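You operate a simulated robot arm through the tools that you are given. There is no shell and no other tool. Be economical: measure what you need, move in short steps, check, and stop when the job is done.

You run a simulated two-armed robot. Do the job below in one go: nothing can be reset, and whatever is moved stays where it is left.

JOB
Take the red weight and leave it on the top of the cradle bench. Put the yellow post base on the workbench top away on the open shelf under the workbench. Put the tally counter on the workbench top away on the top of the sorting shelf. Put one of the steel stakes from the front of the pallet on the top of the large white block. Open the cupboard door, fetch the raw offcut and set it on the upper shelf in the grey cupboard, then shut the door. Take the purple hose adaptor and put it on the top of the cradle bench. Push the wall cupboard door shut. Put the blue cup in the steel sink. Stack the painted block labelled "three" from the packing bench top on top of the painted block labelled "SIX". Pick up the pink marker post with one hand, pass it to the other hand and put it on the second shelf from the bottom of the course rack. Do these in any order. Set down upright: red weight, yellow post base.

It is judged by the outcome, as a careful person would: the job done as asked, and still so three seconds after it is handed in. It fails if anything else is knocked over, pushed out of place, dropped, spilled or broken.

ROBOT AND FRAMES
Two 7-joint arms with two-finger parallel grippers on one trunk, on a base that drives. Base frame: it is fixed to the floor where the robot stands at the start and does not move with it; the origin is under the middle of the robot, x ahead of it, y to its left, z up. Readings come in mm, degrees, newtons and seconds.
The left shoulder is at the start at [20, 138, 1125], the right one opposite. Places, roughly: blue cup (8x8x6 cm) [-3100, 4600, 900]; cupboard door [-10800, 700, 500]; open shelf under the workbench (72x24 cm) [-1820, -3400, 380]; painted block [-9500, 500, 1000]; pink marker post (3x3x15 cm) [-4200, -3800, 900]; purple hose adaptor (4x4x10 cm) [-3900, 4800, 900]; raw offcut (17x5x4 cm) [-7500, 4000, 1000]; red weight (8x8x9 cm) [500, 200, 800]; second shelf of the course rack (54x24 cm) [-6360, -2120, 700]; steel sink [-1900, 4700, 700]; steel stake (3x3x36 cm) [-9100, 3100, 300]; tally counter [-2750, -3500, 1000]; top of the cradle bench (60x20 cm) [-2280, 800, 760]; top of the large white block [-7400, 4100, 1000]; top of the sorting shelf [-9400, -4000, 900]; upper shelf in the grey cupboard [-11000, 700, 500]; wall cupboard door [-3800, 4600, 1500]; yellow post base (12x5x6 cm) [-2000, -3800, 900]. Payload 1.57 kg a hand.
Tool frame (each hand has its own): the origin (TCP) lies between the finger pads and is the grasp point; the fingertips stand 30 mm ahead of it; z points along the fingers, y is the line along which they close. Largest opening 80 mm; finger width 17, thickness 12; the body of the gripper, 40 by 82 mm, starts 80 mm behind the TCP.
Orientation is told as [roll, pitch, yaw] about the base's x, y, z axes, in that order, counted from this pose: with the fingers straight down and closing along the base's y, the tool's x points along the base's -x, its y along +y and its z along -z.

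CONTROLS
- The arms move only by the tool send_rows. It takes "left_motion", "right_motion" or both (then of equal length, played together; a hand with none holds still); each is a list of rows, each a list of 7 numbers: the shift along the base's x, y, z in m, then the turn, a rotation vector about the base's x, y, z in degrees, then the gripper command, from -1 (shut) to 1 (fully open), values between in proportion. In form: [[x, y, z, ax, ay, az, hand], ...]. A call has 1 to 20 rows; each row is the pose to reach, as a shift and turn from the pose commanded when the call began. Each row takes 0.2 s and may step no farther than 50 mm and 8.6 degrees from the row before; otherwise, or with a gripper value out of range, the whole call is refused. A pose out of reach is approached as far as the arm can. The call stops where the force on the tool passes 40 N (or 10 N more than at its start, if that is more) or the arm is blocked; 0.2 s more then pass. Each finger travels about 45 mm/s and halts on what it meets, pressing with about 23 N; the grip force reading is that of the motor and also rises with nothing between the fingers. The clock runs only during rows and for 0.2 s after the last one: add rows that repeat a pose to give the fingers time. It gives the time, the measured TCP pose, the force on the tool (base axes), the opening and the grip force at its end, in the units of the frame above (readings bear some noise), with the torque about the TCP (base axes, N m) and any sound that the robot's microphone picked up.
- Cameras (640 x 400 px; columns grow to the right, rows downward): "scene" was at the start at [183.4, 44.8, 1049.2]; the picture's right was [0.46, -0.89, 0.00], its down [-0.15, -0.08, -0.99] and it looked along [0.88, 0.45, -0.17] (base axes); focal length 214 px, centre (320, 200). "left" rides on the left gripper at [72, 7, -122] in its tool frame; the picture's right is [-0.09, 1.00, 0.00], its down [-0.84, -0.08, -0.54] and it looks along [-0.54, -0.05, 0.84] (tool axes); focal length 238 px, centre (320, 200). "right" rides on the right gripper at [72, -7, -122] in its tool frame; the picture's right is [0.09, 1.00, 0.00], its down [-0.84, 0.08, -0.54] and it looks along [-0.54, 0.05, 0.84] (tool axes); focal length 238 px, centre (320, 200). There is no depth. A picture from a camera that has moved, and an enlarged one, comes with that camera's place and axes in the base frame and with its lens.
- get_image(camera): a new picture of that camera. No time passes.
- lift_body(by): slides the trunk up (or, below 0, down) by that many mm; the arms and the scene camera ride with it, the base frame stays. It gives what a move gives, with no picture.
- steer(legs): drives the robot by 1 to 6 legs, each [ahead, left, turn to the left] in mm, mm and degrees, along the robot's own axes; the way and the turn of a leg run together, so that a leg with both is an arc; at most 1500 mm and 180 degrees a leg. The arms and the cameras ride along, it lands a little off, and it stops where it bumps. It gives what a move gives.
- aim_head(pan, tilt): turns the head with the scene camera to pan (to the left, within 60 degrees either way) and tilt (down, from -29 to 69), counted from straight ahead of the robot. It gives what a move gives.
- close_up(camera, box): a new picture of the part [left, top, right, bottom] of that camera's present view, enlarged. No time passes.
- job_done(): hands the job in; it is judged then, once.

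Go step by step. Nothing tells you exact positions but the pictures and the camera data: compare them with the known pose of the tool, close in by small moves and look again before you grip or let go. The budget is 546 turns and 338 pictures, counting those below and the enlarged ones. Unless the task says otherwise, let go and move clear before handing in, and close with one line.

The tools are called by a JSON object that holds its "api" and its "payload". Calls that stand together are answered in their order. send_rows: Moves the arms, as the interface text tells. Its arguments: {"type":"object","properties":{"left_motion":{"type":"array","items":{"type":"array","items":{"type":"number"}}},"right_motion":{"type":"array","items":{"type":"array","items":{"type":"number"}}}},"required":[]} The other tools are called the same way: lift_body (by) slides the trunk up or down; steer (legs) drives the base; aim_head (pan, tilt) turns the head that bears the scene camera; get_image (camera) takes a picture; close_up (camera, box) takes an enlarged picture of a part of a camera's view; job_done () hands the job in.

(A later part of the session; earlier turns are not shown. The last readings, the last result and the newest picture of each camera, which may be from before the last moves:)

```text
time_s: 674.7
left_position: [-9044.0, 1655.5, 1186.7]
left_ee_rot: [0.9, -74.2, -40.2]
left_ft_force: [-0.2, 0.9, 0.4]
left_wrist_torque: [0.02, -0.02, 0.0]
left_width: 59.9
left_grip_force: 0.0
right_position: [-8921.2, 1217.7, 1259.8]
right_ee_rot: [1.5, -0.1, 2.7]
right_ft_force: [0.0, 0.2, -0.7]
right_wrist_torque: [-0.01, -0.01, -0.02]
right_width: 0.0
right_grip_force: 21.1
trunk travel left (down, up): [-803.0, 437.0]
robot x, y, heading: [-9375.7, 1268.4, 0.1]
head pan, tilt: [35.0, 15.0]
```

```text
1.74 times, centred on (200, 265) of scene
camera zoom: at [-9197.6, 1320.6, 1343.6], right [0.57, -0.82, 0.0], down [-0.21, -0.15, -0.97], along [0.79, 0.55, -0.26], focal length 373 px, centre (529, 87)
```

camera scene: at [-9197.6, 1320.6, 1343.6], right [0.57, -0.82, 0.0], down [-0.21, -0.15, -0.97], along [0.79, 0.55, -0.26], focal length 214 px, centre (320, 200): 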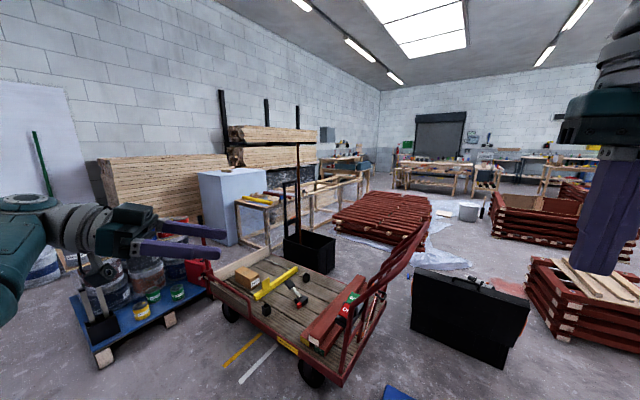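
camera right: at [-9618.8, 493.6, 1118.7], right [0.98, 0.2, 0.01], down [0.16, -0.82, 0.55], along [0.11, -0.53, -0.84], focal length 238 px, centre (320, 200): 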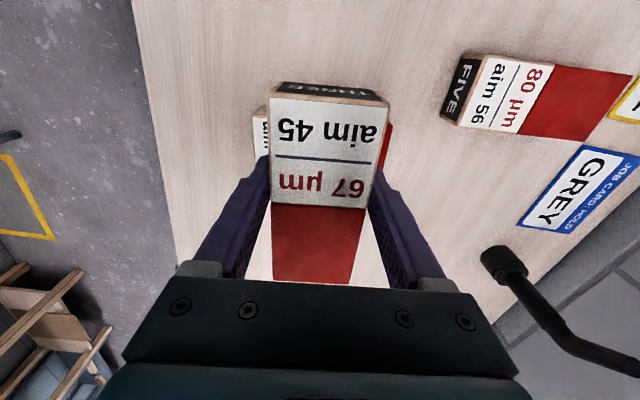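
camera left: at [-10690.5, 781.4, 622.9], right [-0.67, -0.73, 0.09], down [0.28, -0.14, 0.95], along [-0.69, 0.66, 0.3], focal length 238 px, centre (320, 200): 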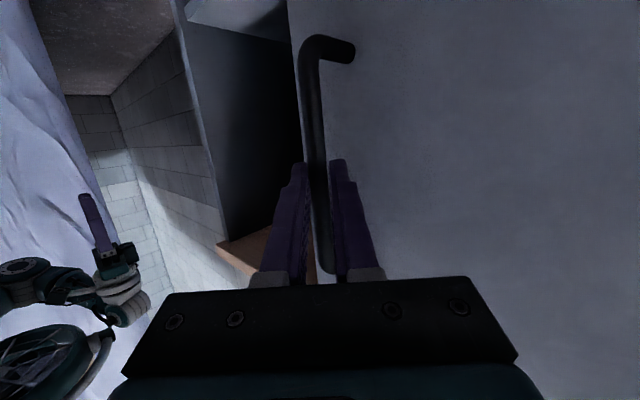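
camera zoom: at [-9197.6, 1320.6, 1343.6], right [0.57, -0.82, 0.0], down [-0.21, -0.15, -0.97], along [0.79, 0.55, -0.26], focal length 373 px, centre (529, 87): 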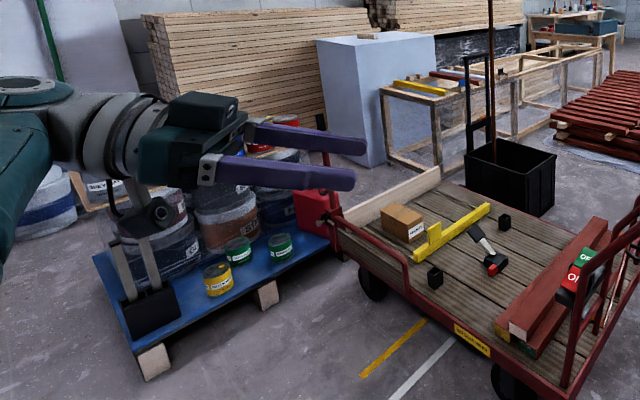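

The offcut lies on top of the white block; two grey stakes stand in a black box at the pallet's front corner near [-9090, 3095]. I move toward the stakes with the left hand.

{"api": "steer", "payload": {"legs": [[260, 850, 0], [0, 0, 40]]}}

{"api": "aim_head", "payload": {"pan": 45, "tilt": 40}}

{"api": "get_image", "payload": {"camera": "scene"}}

```text
time_s: 681.2
left_position: [-9123.1, 2623.8, 1187.2]
left_ee_rot: [0.9, -74.3, 0.5]
left_ft_force: [-0.1, 1.1, 0.1]
left_wrist_torque: [0.0, 0.03, 0.01]
left_width: 60.0
left_grip_force: 0.1
right_position: [-8742.1, 2371.6, 1259.5]
right_ee_rot: [1.5, 0.0, 43.5]
right_ft_force: [0.2, 0.0, 0.4]
right_wrist_torque: [0.02, 0.01, 0.0]
right_width: 0.0
right_grip_force: 21.0
trunk travel left (down, up): [-803.0, 437.0]
robot x, y, heading: [-9117.1, 2108.5, 41.2]
head pan, tilt: [35.0, 15.0]
```

```text
time_s: 682.1
left_position: [-9121.3, 2622.8, 1187.0]
left_ee_rot: [0.9, -74.3, 0.5]
left_ft_force: [0.3, 0.5, 0.0]
left_wrist_torque: [-0.01, 0.0, -0.01]
left_width: 59.7
left_grip_force: 0.1
right_position: [-8741.5, 2372.4, 1261.2]
right_ee_rot: [1.5, 0.0, 43.5]
right_ft_force: [-0.2, -0.1, -0.1]
right_wrist_torque: [-0.01, 0.0, 0.0]
right_width: 0.0
right_grip_force: 21.8
trunk travel left (down, up): [-803.0, 437.0]
robot x, y, heading: [-9117.3, 2110.3, 40.5]
head pan, tilt: [45.0, 40.0]
```

```text
133 pictures are left
camera scene: at [-9034.6, 2263.5, 1304.1], right [1.0, -0.07, 0.0], down [-0.05, -0.64, -0.77], along [0.06, 0.76, -0.64], focal length 214 px, centre (320, 200)
```

scene: 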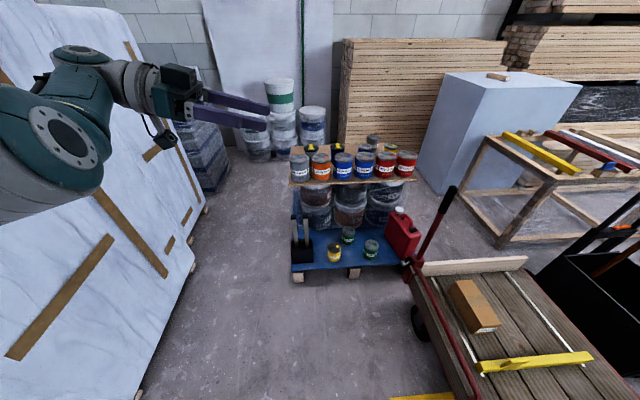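

{"api": "close_up", "payload": {"camera": "scene", "box": [270, 190, 390, 290]}}

```text
4.00 times, centred on (330, 240) of scene
camera zoom: at [-9034.6, 2263.5, 1304.1], right [1.0, -0.07, 0.0], down [-0.05, -0.64, -0.77], along [0.06, 0.76, -0.64], focal length 858 px, centre (280, 40)
```

zoom: 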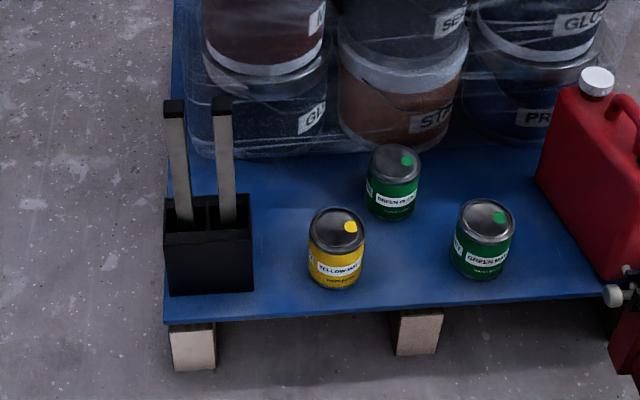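

The stakes stand at [-9111, 3060] and [-9049, 3058], tops z ≈ 530. I lower the trunk and bring the left hand in from the west side of the left stake.

{"api": "lift_body", "payload": {"by": -400}}

{"api": "lift_body", "payload": {"by": -395}}

{"api": "steer", "payload": {"legs": [[190, 390, -0.5]]}}

{"api": "get_image", "payload": {"camera": "left"}}

{"api": "get_image", "payload": {"camera": "scene"}}

```text
time_s: 685.9
left_position: [-9122.7, 2622.7, 787.0]
left_ee_rot: [1.0, -74.3, 0.4]
left_ft_force: [0.4, -0.2, -0.4]
left_wrist_torque: [-0.01, 0.01, -0.01]
left_width: 60.0
left_grip_force: 0.1
right_position: [-8743.0, 2372.8, 859.4]
right_ee_rot: [1.6, 0.0, 43.5]
right_ft_force: [-0.1, 0.2, 0.9]
right_wrist_torque: [-0.03, -0.01, -0.03]
right_width: 0.0
right_grip_force: 21.2
trunk travel left (down, up): [-403.0, 837.0]
robot x, y, heading: [-9119.0, 2111.7, 40.8]
head pan, tilt: [45.0, 40.0]
```

```text
time_s: 689.7
left_position: [-9122.1, 2623.9, 392.2]
left_ee_rot: [1.0, -74.2, 0.4]
left_ft_force: [-0.3, -0.2, 0.3]
left_wrist_torque: [0.02, 0.02, 0.01]
left_width: 60.1
left_grip_force: 0.0
right_position: [-8741.6, 2373.0, 465.1]
right_ee_rot: [1.4, 0.0, 43.6]
right_ft_force: [-1.1, 0.2, 0.7]
right_wrist_torque: [0.02, 0.06, -0.02]
right_width: 0.1
right_grip_force: 21.2
trunk travel left (down, up): [-8.0, 1232.0]
robot x, y, heading: [-9116.5, 2108.5, 40.7]
head pan, tilt: [45.0, 40.0]
```

```text
time_s: 692.3
left_position: [-9221.6, 3032.0, 392.0]
left_ee_rot: [0.6, -74.3, 0.1]
left_ft_force: [0.0, -0.5, 0.1]
left_wrist_torque: [0.05, -0.02, 0.05]
left_width: 60.1
left_grip_force: 0.0
right_position: [-8845.5, 2777.6, 465.2]
right_ee_rot: [1.5, 0.1, 42.8]
right_ft_force: [-1.1, -0.6, 0.5]
right_wrist_torque: [0.0, 0.0, -0.02]
right_width: 0.0
right_grip_force: 21.6
trunk travel left (down, up): [-8.0, 1232.0]
robot x, y, heading: [-9224.5, 2523.2, 40.2]
head pan, tilt: [45.0, 40.0]
```

```text
131 pictures are left
camera left: at [-9359.4, 3038.3, 356.3], right [0.01, 1.0, 0.09], down [-0.29, -0.08, 0.95], along [0.96, -0.04, 0.29], focal length 238 px, centre (320, 200)
```

left: 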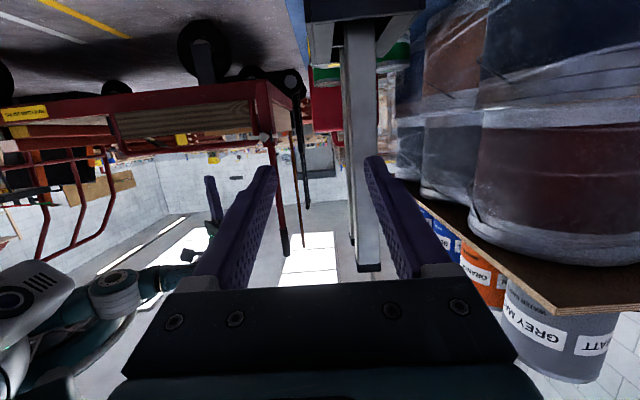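

```text
130 pictures are left
camera scene: at [-9139.1, 2671.8, 508.9], right [1.0, -0.09, 0.0], down [-0.06, -0.64, -0.77], along [0.07, 0.76, -0.64], focal length 214 px, centre (320, 200)
```

scene: 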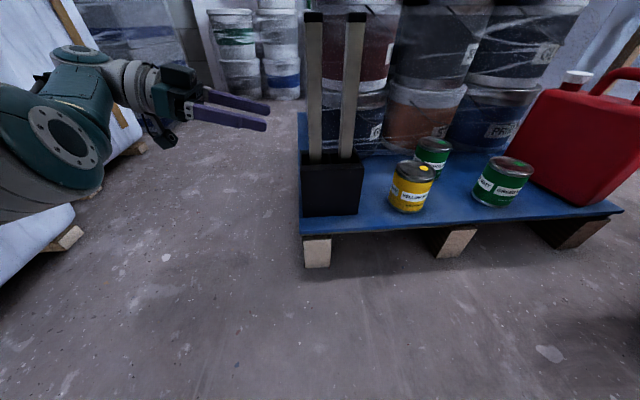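

{"api": "send_rows", "payload": {"left_motion": [[0, 0.018, -0.004, 0, 0, 0, 0.5], [0, 0.036, -0.008, 0, 0, 0, 0.5], [0, 0.036, -0.008, 0, 0, 0, 0.5]]}}

{"api": "steer", "payload": {"legs": [[46, -39, 0]]}}

{"api": "get_image", "payload": {"camera": "left"}}

```text
time_s: 693.1
left_position: [-9221.5, 3071.7, 383.0]
left_ee_rot: [1.0, -74.2, -0.2]
left_ft_force: [0.3, 0.1, -0.7]
left_wrist_torque: [0.0, -0.04, 0.01]
left_width: 60.0
left_grip_force: 0.1
right_position: [-8845.1, 2777.9, 465.1]
right_ee_rot: [1.4, 0.1, 42.7]
right_ft_force: [0.4, 0.0, 0.3]
right_wrist_torque: [0.0, -0.02, 0.0]
right_width: 0.0
right_grip_force: 21.4
trunk travel left (down, up): [-8.0, 1232.0]
robot x, y, heading: [-9223.7, 2522.0, 39.9]
head pan, tilt: [45.0, 40.0]
```

```text
time_s: 694.1
left_position: [-9169.8, 3070.3, 382.9]
left_ee_rot: [1.0, -74.1, -0.1]
left_ft_force: [-0.5, 0.0, -0.3]
left_wrist_torque: [-0.01, -0.02, 0.01]
left_width: 60.0
left_grip_force: 0.0
right_position: [-8793.5, 2778.2, 462.3]
right_ee_rot: [1.6, 0.2, 42.9]
right_ft_force: [-1.3, -0.2, -1.0]
right_wrist_torque: [0.01, -0.04, 0.01]
right_width: 0.0
right_grip_force: 21.1
trunk travel left (down, up): [-8.0, 1232.0]
robot x, y, heading: [-9164.1, 2517.5, 39.9]
head pan, tilt: [45.0, 40.0]
```

```text
129 pictures are left
camera left: at [-9305.9, 3077.4, 348.7], right [0.01, 1.0, 0.09], down [-0.29, -0.09, 0.95], along [0.96, -0.04, 0.29], focal length 238 px, centre (320, 200)
```

left: 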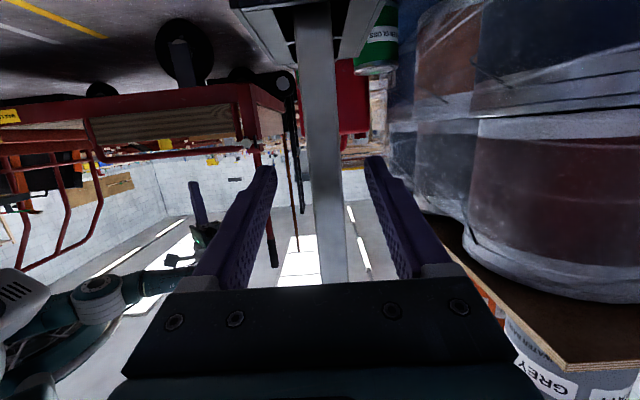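

{"api": "steer", "payload": {"legs": [[43, -36, 0]]}}

{"api": "get_image", "payload": {"camera": "left"}}

```text
time_s: 695.0
left_position: [-9112.5, 3071.4, 382.8]
left_ee_rot: [1.0, -74.0, 0.0]
left_ft_force: [-0.3, 0.4, -1.0]
left_wrist_torque: [0.0, -0.02, 0.0]
left_width: 60.0
left_grip_force: 0.1
right_position: [-8737.6, 2778.1, 464.6]
right_ee_rot: [1.6, 0.3, 43.0]
right_ft_force: [-0.8, -0.8, -0.1]
right_wrist_torque: [0.02, -0.07, 0.01]
right_width: 0.0
right_grip_force: 21.4
trunk travel left (down, up): [-8.0, 1232.0]
robot x, y, heading: [-9110.3, 2525.4, 40.0]
head pan, tilt: [45.0, 40.0]
```

```text
128 pictures are left
camera left: at [-9249.9, 3077.2, 348.7], right [0.01, 1.0, 0.09], down [-0.29, -0.09, 0.95], along [0.96, -0.04, 0.29], focal length 238 px, centre (320, 200)
```

left: 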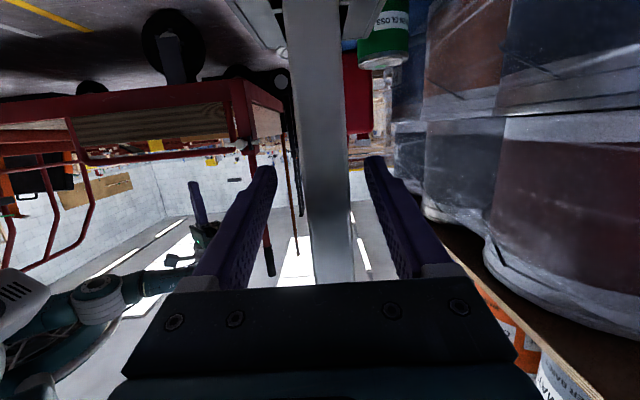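

Stake centred at the pads. I close and lift it out with the trunk.

{"api": "send_rows", "payload": {"left_motion": [[0, 0, 0, 0, 0, 0, 0], [0, 0, 0, 0, 0, 0, -1], [0, 0, 0, 0, 0, 0, -1], [0, 0, 0, 0, 0, 0, -1], [0, 0, 0, 0, 0, 0, -1], [0, 0, 0, 0, 0, 0, -1]]}}

{"api": "lift_body", "payload": {"by": 60}}

{"api": "get_image", "payload": {"camera": "scene"}}

```text
time_s: 696.5
left_position: [-9106.1, 3071.1, 384.2]
left_ee_rot: [1.0, -74.1, -0.1]
left_ft_force: [0.3, 0.9, 0.1]
left_wrist_torque: [0.2, 0.06, 0.02]
left_width: 25.1
left_grip_force: 22.8
right_position: [-8731.0, 2779.0, 463.6]
right_ee_rot: [1.6, 0.1, 42.9]
right_ft_force: [0.2, -0.3, 0.3]
right_wrist_torque: [-0.06, 0.02, 0.01]
right_width: 0.1
right_grip_force: 21.4
trunk travel left (down, up): [-8.0, 1232.0]
robot x, y, heading: [-9109.7, 2519.3, 40.1]
head pan, tilt: [45.0, 40.0]
```

```text
time_s: 697.5
left_position: [-9106.6, 3070.0, 442.7]
left_ee_rot: [0.8, -74.1, 0.0]
left_ft_force: [-1.1, 0.5, -4.0]
left_wrist_torque: [-0.04, -0.1, 0.02]
left_width: 24.9
left_grip_force: 22.9
right_position: [-8731.1, 2778.4, 525.2]
right_ee_rot: [1.4, 0.0, 42.9]
right_ft_force: [0.3, 0.1, -0.3]
right_wrist_torque: [-0.02, 0.0, -0.02]
right_width: 0.0
right_grip_force: 21.3
trunk travel left (down, up): [-68.0, 1172.0]
robot x, y, heading: [-9112.3, 2518.6, 40.1]
head pan, tilt: [45.0, 40.0]
```

```text
127 pictures are left
camera scene: at [-9024.5, 2672.0, 569.0], right [1.0, -0.09, 0.0], down [-0.05, -0.64, -0.77], along [0.07, 0.76, -0.64], focal length 214 px, centre (320, 200)
```

scene: 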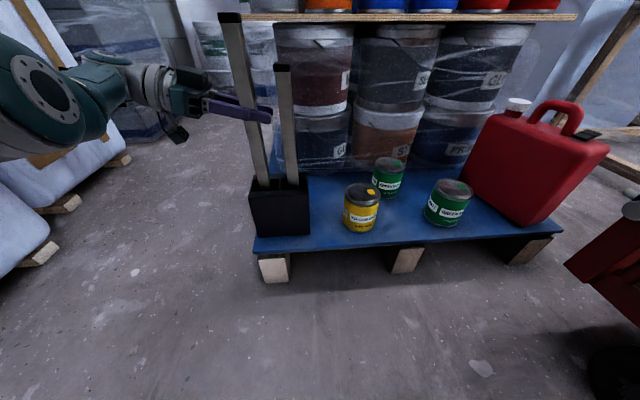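

{"api": "lift_body", "payload": {"by": 400}}

{"api": "get_image", "payload": {"camera": "scene"}}

```text
time_s: 701.3
left_position: [-9106.3, 3070.8, 842.6]
left_ee_rot: [1.0, -74.2, 0.0]
left_ft_force: [-0.9, -0.2, -4.3]
left_wrist_torque: [0.02, -0.03, -0.01]
left_width: 25.2
left_grip_force: 22.9
right_position: [-8731.7, 2778.4, 924.4]
right_ee_rot: [1.5, 0.2, 43.0]
right_ft_force: [-0.2, 1.0, -0.4]
right_wrist_torque: [0.02, 0.0, 0.01]
right_width: 0.1
right_grip_force: 21.9
trunk travel left (down, up): [-468.0, 772.0]
robot x, y, heading: [-9108.3, 2523.4, 40.0]
head pan, tilt: [45.0, 40.0]
```

```text
126 pictures are left
camera scene: at [-9024.5, 2672.3, 968.9], right [1.0, -0.09, 0.0], down [-0.05, -0.64, -0.77], along [0.07, 0.76, -0.64], focal length 214 px, centre (320, 200)
```

scene: 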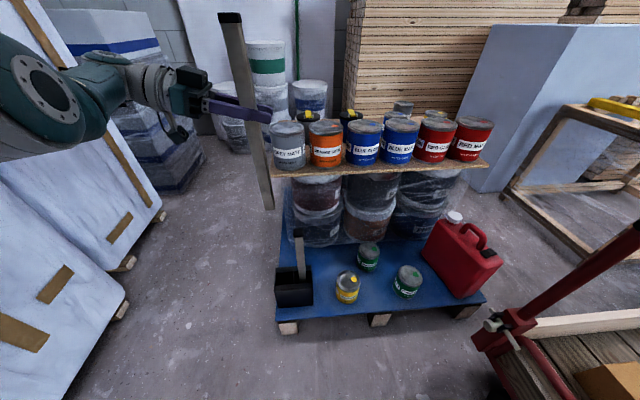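

The stake is free of its box. I back away south, raise the trunk and look for the way to the white block.

{"api": "steer", "payload": {"legs": [[-257, -306, 0]]}}

{"api": "lift_body", "payload": {"by": 400}}

{"api": "aim_head", "payload": {"pan": 0, "tilt": 25}}

{"api": "get_image", "payload": {"camera": "scene"}}

```text
time_s: 703.8
left_position: [-9107.6, 2674.4, 843.9]
left_ee_rot: [0.8, -74.2, -0.1]
left_ft_force: [-0.6, -0.6, -4.6]
left_wrist_torque: [-0.02, -0.06, -0.03]
left_width: 25.0
left_grip_force: 23.0
right_position: [-8732.8, 2382.2, 924.4]
right_ee_rot: [1.3, 0.1, 42.9]
right_ft_force: [-0.1, 1.1, -0.3]
right_wrist_torque: [0.0, -0.02, 0.0]
right_width: 0.1
right_grip_force: 20.7
trunk travel left (down, up): [-468.0, 772.0]
robot x, y, heading: [-9111.1, 2127.3, 40.1]
head pan, tilt: [45.0, 40.0]
```

```text
time_s: 707.6
left_position: [-9107.6, 2674.5, 1243.1]
left_ee_rot: [0.8, -74.2, 0.0]
left_ft_force: [0.1, 0.3, -4.5]
left_wrist_torque: [-0.01, -0.04, 0.02]
left_width: 24.9
left_grip_force: 22.8
right_position: [-8731.6, 2383.2, 1323.9]
right_ee_rot: [1.5, 0.2, 42.9]
right_ft_force: [0.5, 0.1, -0.4]
right_wrist_torque: [-0.01, -0.01, -0.01]
right_width: 0.0
right_grip_force: 21.2
trunk travel left (down, up): [-868.0, 372.0]
robot x, y, heading: [-9109.7, 2125.6, 40.1]
head pan, tilt: [45.0, 40.0]
```

```text
time_s: 708.7
left_position: [-9106.8, 2674.8, 1242.9]
left_ee_rot: [0.9, -74.1, 0.1]
left_ft_force: [-0.5, -0.5, -4.3]
left_wrist_torque: [0.03, -0.04, 0.0]
left_width: 24.8
left_grip_force: 23.1
right_position: [-8731.5, 2382.7, 1324.9]
right_ee_rot: [1.5, 0.1, 42.9]
right_ft_force: [-0.5, 0.6, 0.1]
right_wrist_torque: [-0.02, 0.0, 0.0]
right_width: 0.0
right_grip_force: 21.1
trunk travel left (down, up): [-868.0, 372.0]
robot x, y, heading: [-9113.9, 2122.1, 39.9]
head pan, tilt: [0.0, 25.0]
```

```text
125 pictures are left
camera scene: at [-8962.5, 2251.2, 1392.3], right [0.64, -0.76, 0.0], down [-0.32, -0.27, -0.91], along [0.69, 0.58, -0.42], focal length 214 px, centre (320, 200)
```

scene: 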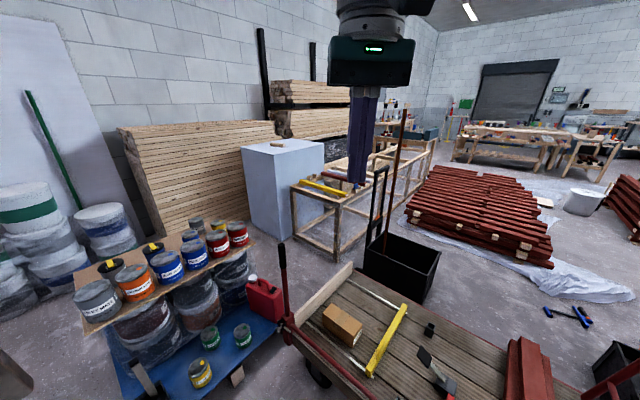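

The block is reachable from its west side; the way leads round the pallet's west and north. I first bring the left hand (with stake) in front of me.

{"api": "send_rows", "payload": {"left_motion": [[0.04, -0.013, 0, 0, 0, 0, -1], [0.08, -0.026, 0, 0, 0, 0, -1], [0.12, -0.039, 0, 0, 0, 0, -1], [0.16, -0.052, 0, 0, 0, 0, -1], [0.2, -0.065, 0, 0, 0, 0, -1], [0.245, -0.078, 0, 0, 0, 0, -1]]}}

{"api": "steer", "payload": {"legs": [[0, 0, 50], [0, 360, 0]]}}

{"api": "aim_head", "payload": {"pan": -5, "tilt": 25}}

{"api": "get_image", "payload": {"camera": "scene"}}

```text
time_s: 710.1
left_position: [-8864.9, 2596.6, 1243.2]
left_ee_rot: [0.8, -74.2, 0.0]
left_ft_force: [0.3, 0.0, -4.5]
left_wrist_torque: [-0.01, -0.03, -0.03]
left_width: 25.1
left_grip_force: 23.4
right_position: [-8732.3, 2382.2, 1325.4]
right_ee_rot: [1.5, 0.1, 43.0]
right_ft_force: [-0.5, 0.2, 0.8]
right_wrist_torque: [0.03, -0.03, 0.0]
right_width: 0.1
right_grip_force: 21.4
trunk travel left (down, up): [-868.0, 372.0]
robot x, y, heading: [-9113.8, 2124.9, 40.2]
head pan, tilt: [0.0, 25.0]
```

```text
time_s: 714.7
left_position: [-9646.4, 2599.7, 1243.5]
left_ee_rot: [0.9, -74.6, 49.4]
left_ft_force: [0.5, -0.6, -3.5]
left_wrist_torque: [0.03, -0.02, 0.03]
left_width: 24.8
left_grip_force: 22.5
right_position: [-9416.7, 2569.6, 1323.8]
right_ee_rot: [1.3, 0.2, 94.2]
right_ft_force: [-0.1, 0.2, -0.5]
right_wrist_torque: [-0.02, 0.0, -0.01]
right_width: 0.0
right_grip_force: 21.2
trunk travel left (down, up): [-868.0, 372.0]
robot x, y, heading: [-9452.5, 2117.6, 91.4]
head pan, tilt: [0.0, 25.0]
stopped in leg 2: the robot was blocked; the commanded pose is now the measured one
```

```text
time_s: 715.3
left_position: [-9646.5, 2600.4, 1243.9]
left_ee_rot: [0.7, -74.8, 49.5]
left_ft_force: [0.1, 0.3, -4.0]
left_wrist_torque: [0.05, -0.03, -0.01]
left_width: 24.8
left_grip_force: 23.1
right_position: [-9415.5, 2568.8, 1323.5]
right_ee_rot: [1.3, 0.3, 94.3]
right_ft_force: [-0.4, -1.2, -0.9]
right_wrist_torque: [0.02, -0.02, 0.01]
right_width: 0.1
right_grip_force: 21.5
trunk travel left (down, up): [-868.0, 372.0]
robot x, y, heading: [-9455.2, 2114.5, 91.5]
head pan, tilt: [-5.0, 25.0]
```

```text
124 pictures are left
camera scene: at [-9447.4, 2307.7, 1391.8], right [1.0, -0.06, 0.01], down [-0.02, -0.42, -0.91], along [0.06, 0.9, -0.42], focal length 214 px, centre (320, 200)
```

scene: 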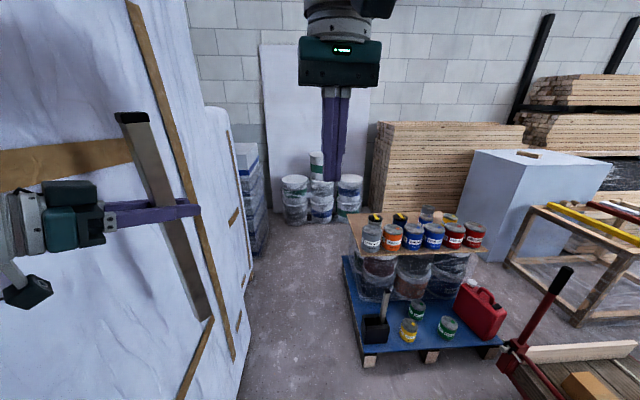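

The left elbow brushed the wrapped slab. I ease right, turn to lead with the arms, and thread the lane between slab and pallet.

{"api": "steer", "payload": {"legs": [[0, -60, 0], [0, 0, -35]]}}

{"api": "get_image", "payload": {"camera": "scene"}}

```text
time_s: 718.0
left_position: [-9278.8, 2629.5, 1247.6]
left_ee_rot: [2.5, -74.7, 13.3]
left_ft_force: [-0.4, -0.5, -3.8]
left_wrist_torque: [0.02, -0.01, 0.01]
left_width: 25.0
left_grip_force: 23.1
right_position: [-9106.3, 2470.3, 1324.1]
right_ee_rot: [1.5, 0.1, 59.3]
right_ft_force: [0.8, 0.3, 0.0]
right_wrist_torque: [-0.02, 0.01, -0.02]
right_width: 0.0
right_grip_force: 20.7
trunk travel left (down, up): [-868.0, 372.0]
robot x, y, heading: [-9395.8, 2117.9, 56.3]
head pan, tilt: [-5.0, 25.0]
```

```text
123 pictures are left
camera scene: at [-9283.1, 2273.4, 1392.3], right [0.78, -0.62, 0.0], down [-0.26, -0.33, -0.91], along [0.56, 0.71, -0.42], focal length 214 px, centre (320, 200)
```

scene: 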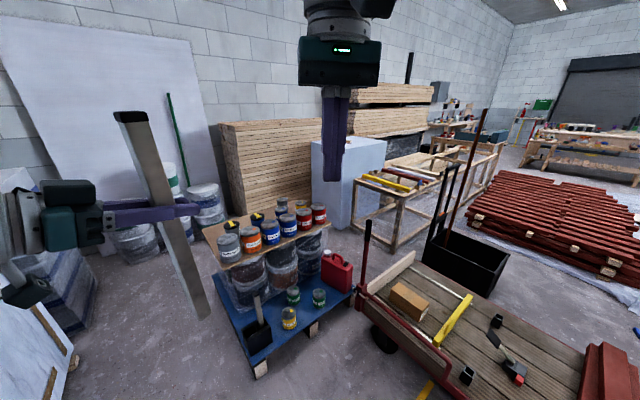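

{"api": "steer", "payload": {"legs": [[360, 270, 0], [355, 255, 0]]}}

{"api": "get_image", "payload": {"camera": "scene"}}

```text
time_s: 719.6
left_position: [-9298.3, 2806.5, 1245.6]
left_ee_rot: [2.5, -74.7, 14.8]
left_ft_force: [-0.1, -0.1, -3.8]
left_wrist_torque: [0.0, -0.06, -0.02]
left_width: 25.0
left_grip_force: 23.0
right_position: [-9119.5, 2650.0, 1324.4]
right_ee_rot: [1.4, 0.1, 60.7]
right_ft_force: [0.7, 0.1, -0.2]
right_wrist_torque: [0.01, 0.0, -0.01]
right_width: 0.0
right_grip_force: 21.5
trunk travel left (down, up): [-868.0, 372.0]
robot x, y, heading: [-9400.5, 2290.5, 58.2]
head pan, tilt: [-5.0, 25.0]
stopped in leg 1: the robot was blocked; the commanded pose is now the measured one
```

```text
122 pictures are left
camera scene: at [-9292.2, 2450.4, 1391.8], right [0.8, -0.6, 0.0], down [-0.25, -0.34, -0.91], along [0.55, 0.72, -0.42], focal length 214 px, centre (320, 200)
```

scene: 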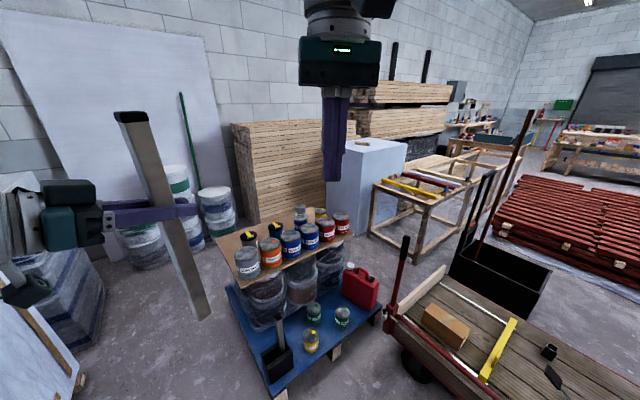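

{"api": "aim_head", "payload": {"pan": 58, "tilt": 25}}

{"api": "get_image", "payload": {"camera": "scene"}}

```text
time_s: 720.9
left_position: [-9297.1, 2806.5, 1245.7]
left_ee_rot: [2.3, -74.7, 14.8]
left_ft_force: [-0.9, -0.2, -3.9]
left_wrist_torque: [0.03, -0.04, -0.01]
left_width: 24.8
left_grip_force: 23.3
right_position: [-9120.7, 2648.8, 1324.1]
right_ee_rot: [1.4, 0.2, 60.7]
right_ft_force: [0.3, -1.9, 0.0]
right_wrist_torque: [0.04, -0.01, -0.01]
right_width: 0.0
right_grip_force: 20.9
trunk travel left (down, up): [-868.0, 372.0]
robot x, y, heading: [-9402.1, 2292.0, 57.8]
head pan, tilt: [58.0, 25.0]
```

```text
121 pictures are left
camera scene: at [-9387.8, 2459.2, 1391.9], right [0.9, 0.44, 0.0], down [0.19, -0.38, -0.91], along [-0.4, 0.81, -0.43], focal length 214 px, centre (320, 200)
```

scene: 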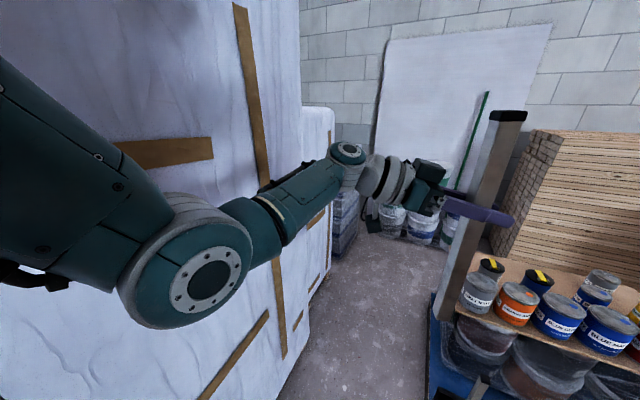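

The elbow presses the slab; I turn to face east so that the arms pass over the pallet, then go north sideways.

{"api": "steer", "payload": {"legs": [[0, -20, 0], [0, 0, -58], [-85, 0, 0], [0, 500, 0]]}}

{"api": "aim_head", "payload": {"pan": 45, "tilt": 35}}

{"api": "get_image", "payload": {"camera": "scene"}}

```text
time_s: 722.4
left_position: [-9234.9, 2784.5, 1248.4]
left_ee_rot: [3.0, -74.8, 9.2]
left_ft_force: [-0.8, -0.3, -3.1]
left_wrist_torque: [0.03, -0.02, -0.05]
left_width: 25.1
left_grip_force: 22.7
right_position: [-9072.9, 2612.9, 1324.1]
right_ee_rot: [1.4, 0.0, 55.8]
right_ft_force: [-0.3, 0.0, -1.1]
right_wrist_torque: [0.03, 0.0, -0.01]
right_width: 0.0
right_grip_force: 20.8
trunk travel left (down, up): [-868.0, 372.0]
robot x, y, heading: [-9385.1, 2276.3, 52.7]
head pan, tilt: [58.0, 25.0]
stopped in leg 2: the robot was blocked; the commanded pose is now the measured one
```

```text
time_s: 723.2
left_position: [-9235.8, 2784.5, 1248.8]
left_ee_rot: [3.3, -74.9, 9.0]
left_ft_force: [0.6, -0.5, -4.8]
left_wrist_torque: [-0.01, -0.05, 0.0]
left_width: 24.9
left_grip_force: 23.0
right_position: [-9072.6, 2613.0, 1325.2]
right_ee_rot: [1.4, 0.0, 55.8]
right_ft_force: [-0.2, 0.7, 1.0]
right_wrist_torque: [0.01, -0.02, 0.0]
right_width: 0.1
right_grip_force: 21.7
trunk travel left (down, up): [-868.0, 372.0]
robot x, y, heading: [-9388.0, 2279.0, 53.3]
head pan, tilt: [45.0, 35.0]
```

```text
120 pictures are left
camera scene: at [-9335.4, 2446.6, 1376.5], right [0.99, 0.14, 0.0], down [0.08, -0.57, -0.82], along [-0.11, 0.81, -0.57], focal length 214 px, centre (320, 200)
```

scene: 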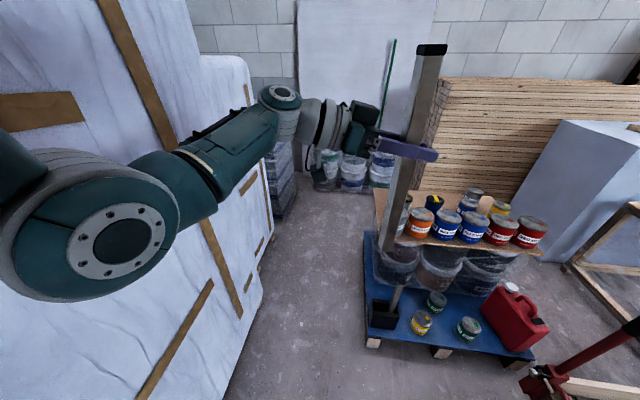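

{"api": "steer", "payload": {"legs": [[30, -220, 0], [0, 0, -53], [-330, 0, 0], [0, 600, 0]]}}

{"api": "aim_head", "payload": {"pan": 50, "tilt": 40}}

{"api": "get_image", "payload": {"camera": "scene"}}

```text
time_s: 728.8
left_position: [-8977.7, 2350.6, 1245.7]
left_ee_rot: [2.3, -74.4, -44.0]
left_ft_force: [-0.2, 0.3, -4.0]
left_wrist_torque: [-0.04, 0.0, -0.03]
left_width: 24.8
left_grip_force: 22.7
right_position: [-9018.4, 2117.3, 1324.2]
right_ee_rot: [1.4, 0.0, 2.2]
right_ft_force: [-0.8, -0.5, 0.6]
right_wrist_torque: [-0.05, -0.04, -0.01]
right_width: 0.0
right_grip_force: 21.3
trunk travel left (down, up): [-868.0, 372.0]
robot x, y, heading: [-9468.7, 2171.2, -0.7]
head pan, tilt: [45.0, 35.0]
stopped in leg 3: the robot was blocked; the commanded pose is now the measured one
```

```text
time_s: 729.4
left_position: [-8975.9, 2351.5, 1246.9]
left_ee_rot: [2.7, -74.6, -44.2]
left_ft_force: [0.2, 0.4, -4.1]
left_wrist_torque: [-0.02, -0.02, 0.0]
left_width: 25.0
left_grip_force: 22.7
right_position: [-9018.0, 2118.9, 1324.1]
right_ee_rot: [1.4, 0.0, 2.2]
right_ft_force: [0.3, -0.5, -0.1]
right_wrist_torque: [0.02, -0.01, 0.02]
right_width: 0.0
right_grip_force: 21.5
trunk travel left (down, up): [-868.0, 372.0]
robot x, y, heading: [-9474.0, 2171.4, -0.5]
head pan, tilt: [50.0, 40.0]
```

```text
119 pictures are left
camera scene: at [-9315.5, 2236.0, 1369.1], right [0.76, -0.65, 0.0], down [-0.42, -0.49, -0.77], along [0.5, 0.58, -0.64], focal length 214 px, centre (320, 200)
```

scene: 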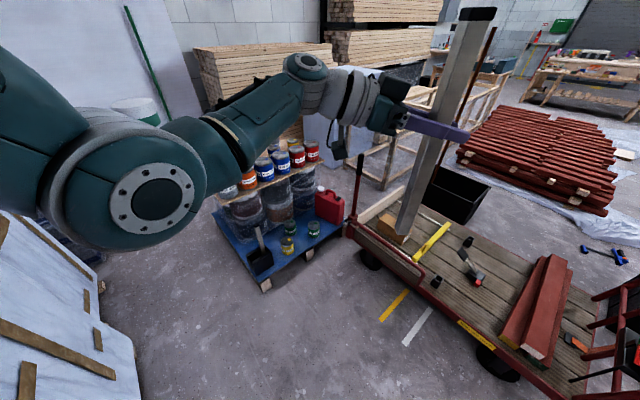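

{"api": "steer", "payload": {"legs": [[250, -100, 0], [0, 0, 120]]}}

{"api": "aim_head", "payload": {"pan": 20, "tilt": 35}}

{"api": "get_image", "payload": {"camera": "scene"}}

```text
time_s: 736.2
left_position: [-9600.5, 2430.1, 1246.4]
left_ee_rot: [2.6, -74.6, 72.6]
left_ft_force: [0.3, -0.3, -4.4]
left_wrist_torque: [0.01, 0.01, 0.03]
left_width: 24.9
left_grip_force: 23.0
right_position: [-9375.1, 2497.9, 1324.1]
right_ee_rot: [1.4, 0.2, 118.9]
right_ft_force: [-0.4, 0.6, 0.4]
right_wrist_torque: [0.03, 0.02, -0.04]
right_width: 0.2
right_grip_force: 21.1
trunk travel left (down, up): [-868.0, 372.0]
robot x, y, heading: [-9218.6, 2067.2, 115.9]
head pan, tilt: [50.0, 40.0]
```

```text
time_s: 737.2
left_position: [-9600.6, 2431.0, 1246.7]
left_ee_rot: [2.7, -74.7, 72.5]
left_ft_force: [-0.4, 0.5, -3.6]
left_wrist_torque: [0.04, -0.02, 0.0]
left_width: 24.7
left_grip_force: 23.5
right_position: [-9375.1, 2498.5, 1324.4]
right_ee_rot: [1.4, 0.1, 118.8]
right_ft_force: [-0.4, 0.3, -0.4]
right_wrist_torque: [0.0, 0.02, -0.01]
right_width: 0.0
right_grip_force: 20.9
trunk travel left (down, up): [-868.0, 372.0]
robot x, y, heading: [-9218.7, 2068.9, 116.2]
head pan, tilt: [20.0, 35.0]
```

```text
118 pictures are left
camera scene: at [-9323.8, 2221.8, 1376.5], right [0.69, 0.72, 0.0], down [0.41, -0.4, -0.82], along [-0.59, 0.57, -0.57], focal length 214 px, centre (320, 200)
```

scene: 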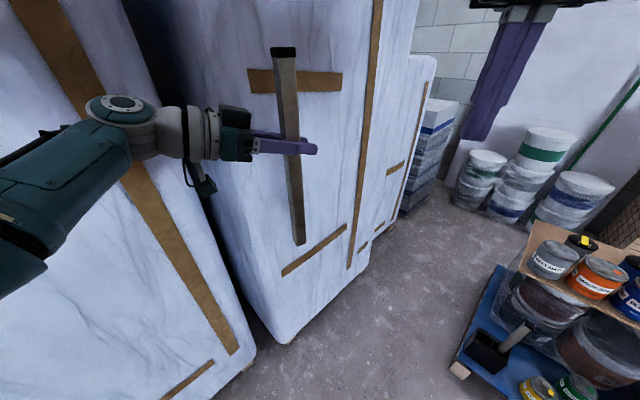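

The slabs' upper parts stand close to x ≈ -9740, and my left elbow sticks out. I turn the left hand straight ahead so that the elbow tucks in.

{"api": "send_rows", "payload": {"left_motion": [[0.002, 0.014, 0, 0, 0, 8, -1], [0.004, 0.028, 0, 0, 0, 16, -1], [0.006, 0.042, 0, 0, 0, 24, -1], [0.008, 0.056, 0, 0, 0, 32, -1], [0.01, 0.071, 0, 0, 0, 40, -1]]}}

{"api": "aim_head", "payload": {"pan": 50, "tilt": 30}}

{"api": "get_image", "payload": {"camera": "scene"}}

```text
time_s: 738.4
left_position: [-9599.7, 2497.7, 1243.5]
left_ee_rot: [8.1, -74.2, 107.5]
left_ft_force: [-1.9, 0.6, -4.3]
left_wrist_torque: [0.02, -0.02, -0.02]
left_width: 24.9
left_grip_force: 23.2
right_position: [-9374.2, 2497.5, 1324.8]
right_ee_rot: [1.5, 0.1, 118.8]
right_ft_force: [0.0, -0.7, 0.0]
right_wrist_torque: [-0.01, -0.01, 0.0]
right_width: 0.2
right_grip_force: 21.5
trunk travel left (down, up): [-868.0, 372.0]
robot x, y, heading: [-9218.1, 2070.0, 115.9]
head pan, tilt: [20.0, 35.0]
```

```text
time_s: 739.4
left_position: [-9601.5, 2498.3, 1246.8]
left_ee_rot: [6.7, -74.7, 109.0]
left_ft_force: [0.3, 0.4, -3.6]
left_wrist_torque: [0.04, -0.03, 0.02]
left_width: 25.0
left_grip_force: 23.1
right_position: [-9375.4, 2498.0, 1323.8]
right_ee_rot: [1.4, 0.2, 118.9]
right_ft_force: [-0.5, 0.4, 0.5]
right_wrist_torque: [0.02, -0.01, -0.04]
right_width: 0.1
right_grip_force: 20.9
trunk travel left (down, up): [-868.0, 372.0]
robot x, y, heading: [-9215.8, 2073.8, 116.2]
head pan, tilt: [50.0, 30.0]
```

```text
117 pictures are left
camera scene: at [-9348.1, 2182.6, 1384.3], right [0.24, 0.97, 0.0], down [0.49, -0.12, -0.87], along [-0.84, 0.21, -0.5], focal length 214 px, centre (320, 200)
```

scene: 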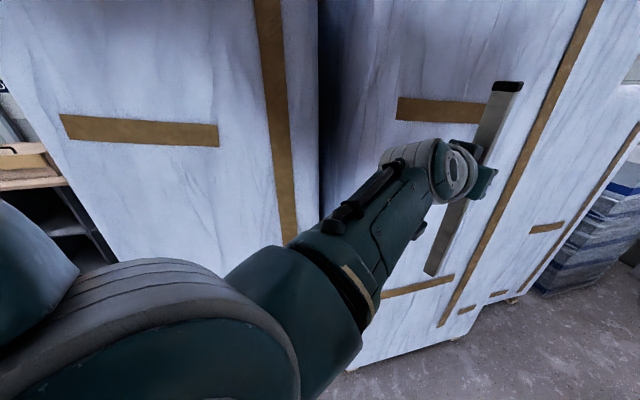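

{"api": "steer", "payload": {"legs": [[0, 0, -26], [0, 190, 0], [400, 0, 0]]}}

{"api": "aim_head", "payload": {"pan": 0, "tilt": 45}}

{"api": "get_image", "payload": {"camera": "scene"}}

```text
time_s: 744.3
left_position: [-9557.0, 3034.8, 1244.3]
left_ee_rot: [7.0, -74.5, 82.8]
left_ft_force: [0.4, -0.1, -4.2]
left_wrist_torque: [-0.02, -0.02, 0.01]
left_width: 24.8
left_grip_force: 23.3
right_position: [-9353.1, 2934.7, 1325.8]
right_ee_rot: [1.4, 0.0, 92.7]
right_ft_force: [-0.2, 0.3, 0.7]
right_wrist_torque: [0.0, 0.02, 0.04]
right_width: 0.0
right_grip_force: 20.9
trunk travel left (down, up): [-868.0, 372.0]
robot x, y, heading: [-9403.9, 2482.4, 90.2]
head pan, tilt: [50.0, 30.0]
```

```text
time_s: 745.5
left_position: [-9559.8, 3035.2, 1245.1]
left_ee_rot: [8.6, -74.4, 81.4]
left_ft_force: [-0.7, 0.2, -3.7]
left_wrist_torque: [0.03, 0.0, 0.0]
left_width: 25.0
left_grip_force: 23.3
right_position: [-9353.1, 2935.9, 1325.3]
right_ee_rot: [1.4, 0.1, 92.8]
right_ft_force: [0.8, -0.3, 0.2]
right_wrist_torque: [-0.01, 0.03, 0.05]
right_width: 0.1
right_grip_force: 21.3
trunk travel left (down, up): [-868.0, 372.0]
robot x, y, heading: [-9398.4, 2484.5, 89.9]
head pan, tilt: [0.0, 45.0]
```

```text
116 pictures are left
camera scene: at [-9399.5, 2663.9, 1361.7], right [1.0, 0.0, 0.0], down [0.0, -0.71, -0.71], along [0.0, 0.71, -0.71], focal length 214 px, centre (320, 200)
```

scene: 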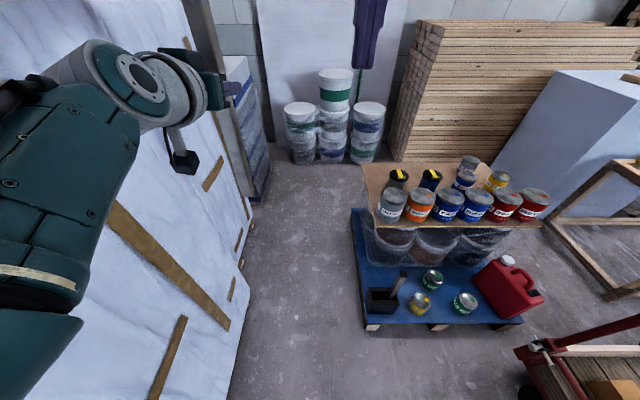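

It goes through. I continue north in steps.

{"api": "steer", "payload": {"legs": [[450, 0, 0], [450, 0, 0], [450, 0, 0]]}}

{"api": "get_image", "payload": {"camera": "scene"}}

```text
time_s: 752.9
left_position: [-9559.3, 4394.3, 1244.5]
left_ee_rot: [8.6, -74.4, 81.5]
left_ft_force: [-0.2, 0.3, -3.2]
left_wrist_torque: [0.04, 0.0, 0.03]
left_width: 24.9
left_grip_force: 22.9
right_position: [-9352.4, 4295.0, 1324.4]
right_ee_rot: [1.5, 0.1, 92.9]
right_ft_force: [0.6, 0.6, 0.6]
right_wrist_torque: [0.0, -0.01, 0.03]
right_width: 0.0
right_grip_force: 21.2
trunk travel left (down, up): [-868.0, 372.0]
robot x, y, heading: [-9400.7, 3840.9, 90.1]
head pan, tilt: [0.0, 45.0]
```

```text
115 pictures are left
camera scene: at [-9399.2, 4024.4, 1361.7], right [1.0, 0.0, 0.0], down [0.0, -0.71, -0.71], along [0.0, 0.71, -0.71], focal length 214 px, centre (320, 200)
```

scene: 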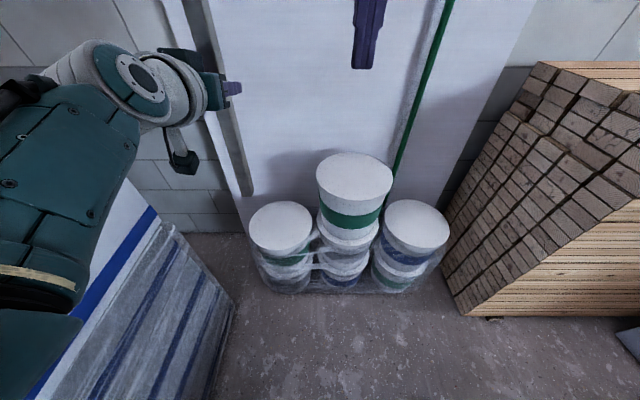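

I'm past the pallet. I step back slightly, turn east, and go along between pallet and lumber toward the block.

{"api": "steer", "payload": {"legs": [[-150, 0, 0], [0, 0, -90], [0, 270, 0], [350, 0, 0]]}}

{"api": "aim_head", "payload": {"pan": 0, "tilt": 35}}

{"api": "get_image", "payload": {"camera": "scene"}}

```text
time_s: 761.5
left_position: [-8485.7, 4083.7, 1243.1]
left_ee_rot: [9.0, -74.3, -10.6]
left_ft_force: [-0.2, 0.6, -5.0]
left_wrist_torque: [-0.01, -0.06, 0.01]
left_width: 24.8
left_grip_force: 23.5
right_position: [-8592.3, 3880.4, 1325.4]
right_ee_rot: [1.4, 0.1, 1.1]
right_ft_force: [0.3, 0.4, 1.0]
right_wrist_torque: [-0.01, 0.02, 0.02]
right_width: 0.0
right_grip_force: 21.6
trunk travel left (down, up): [-868.0, 372.0]
robot x, y, heading: [-9048.1, 3939.7, -1.7]
head pan, tilt: [0.0, 45.0]
```

```text
time_s: 762.2
left_position: [-8486.7, 4084.7, 1243.2]
left_ee_rot: [9.4, -74.3, -11.0]
left_ft_force: [-0.2, 0.5, -3.8]
left_wrist_torque: [0.01, -0.01, 0.01]
left_width: 24.7
left_grip_force: 22.8
right_position: [-8591.8, 3878.9, 1324.9]
right_ee_rot: [1.4, 0.1, 1.0]
right_ft_force: [-0.9, -0.4, 0.1]
right_wrist_torque: [0.0, -0.02, 0.0]
right_width: 0.0
right_grip_force: 21.5
trunk travel left (down, up): [-868.0, 372.0]
robot x, y, heading: [-9043.5, 3941.7, -1.7]
head pan, tilt: [0.0, 35.0]
```

```text
114 pictures are left
camera scene: at [-8856.0, 3936.5, 1376.5], right [-0.03, -1.0, 0.0], down [-0.57, 0.02, -0.82], along [0.82, -0.03, -0.57], focal length 214 px, centre (320, 200)
```

scene: 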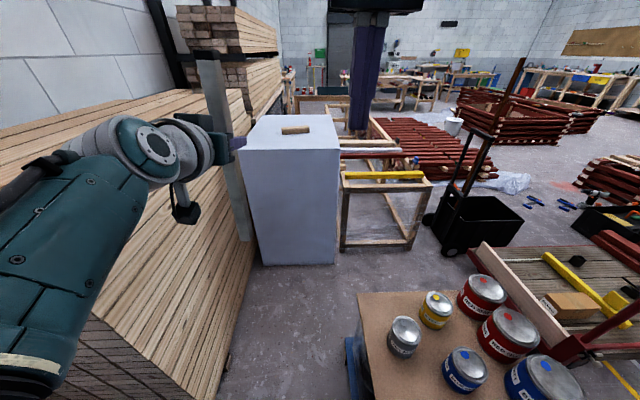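

The block's top is at z ≈ 948; the offcut lies at ≈ [-7496, 4044]. I first tip the left hand down, which lays the stake horizontal.

{"api": "send_rows", "payload": {"left_motion": [[-0.008, 0, -0.021, 0, 7.4, 0, -1], [-0.018, 0, -0.042, 0, 14.8, 0, -1], [-0.031, 0, -0.061, 0, 22.2, 0, -1], [-0.047, 0, -0.079, 0, 29.6, 0, -1], [-0.065, 0, -0.094, 0, 37, 0, -1], [-0.084, 0, -0.106, 0, 44.4, 0, -1], [-0.105, 0, -0.117, 0, 51.8, 0, -1], [-0.127, 0, -0.124, 0, 59.2, 0, -1], [-0.15, 0, -0.128, 0, 66.6, 0, -1], [-0.173, 0, -0.13, 0, 74, 0, -1]]}}

{"api": "get_image", "payload": {"camera": "scene"}}

```text
time_s: 764.5
left_position: [-8658.9, 4084.7, 1113.4]
left_ee_rot: [-1.2, -0.4, -2.9]
left_ft_force: [0.5, 0.4, -4.0]
left_wrist_torque: [-0.01, -0.21, -0.03]
left_width: 25.1
left_grip_force: 23.2
right_position: [-8591.0, 3879.7, 1324.8]
right_ee_rot: [1.4, 0.2, 1.1]
right_ft_force: [0.1, 1.1, -0.3]
right_wrist_torque: [0.0, -0.04, 0.0]
right_width: 0.0
right_grip_force: 21.2
trunk travel left (down, up): [-868.0, 372.0]
robot x, y, heading: [-9044.9, 3935.0, -1.9]
head pan, tilt: [0.0, 35.0]
```

```text
113 pictures are left
camera scene: at [-8855.9, 3936.5, 1376.6], right [-0.03, -1.0, 0.0], down [-0.57, 0.02, -0.82], along [0.82, -0.03, -0.57], focal length 214 px, centre (320, 200)
```

scene: 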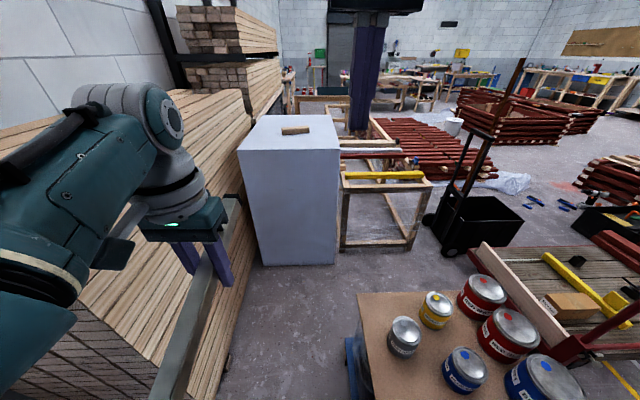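

{"api": "steer", "payload": {"legs": [[0, 0, 1.9], [750, 20, 0], [400, -240, 0]]}}

{"api": "aim_head", "payload": {"pan": 15, "tilt": 42}}

{"api": "get_image", "payload": {"camera": "scene"}}

```text
time_s: 771.3
left_position: [-7513.7, 3870.1, 1113.3]
left_ee_rot: [-1.1, -0.6, -2.0]
left_ft_force: [1.0, 0.4, -3.7]
left_wrist_torque: [0.01, -0.21, 0.0]
left_width: 25.2
left_grip_force: 22.9
right_position: [-7443.4, 3665.0, 1323.8]
right_ee_rot: [1.3, 0.1, 1.9]
right_ft_force: [0.1, 0.0, 0.2]
right_wrist_torque: [-0.01, -0.02, -0.02]
right_width: 0.0
right_grip_force: 21.3
trunk travel left (down, up): [-868.0, 372.0]
robot x, y, heading: [-7898.3, 3720.3, -0.9]
head pan, tilt: [0.0, 35.0]
```

```text
time_s: 772.0
left_position: [-7512.9, 3870.3, 1113.2]
left_ee_rot: [-1.1, -0.6, -1.9]
left_ft_force: [-0.8, 1.1, -4.4]
left_wrist_torque: [-0.02, -0.22, 0.02]
left_width: 24.9
left_grip_force: 22.7
right_position: [-7442.9, 3665.6, 1324.1]
right_ee_rot: [1.4, 0.1, 2.0]
right_ft_force: [0.4, 0.3, 0.3]
right_wrist_torque: [-0.01, 0.0, 0.02]
right_width: 0.1
right_grip_force: 21.5
trunk travel left (down, up): [-868.0, 372.0]
robot x, y, heading: [-7898.5, 3717.9, -1.1]
head pan, tilt: [15.0, 42.0]
```

```text
112 pictures are left
camera scene: at [-7715.5, 3741.3, 1366.1], right [0.24, -0.97, 0.0], down [-0.65, -0.16, -0.74], along [0.72, 0.18, -0.67], focal length 214 px, centre (320, 200)
```

scene: 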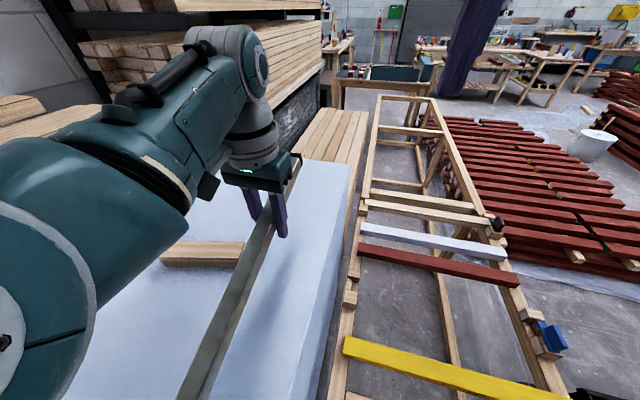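

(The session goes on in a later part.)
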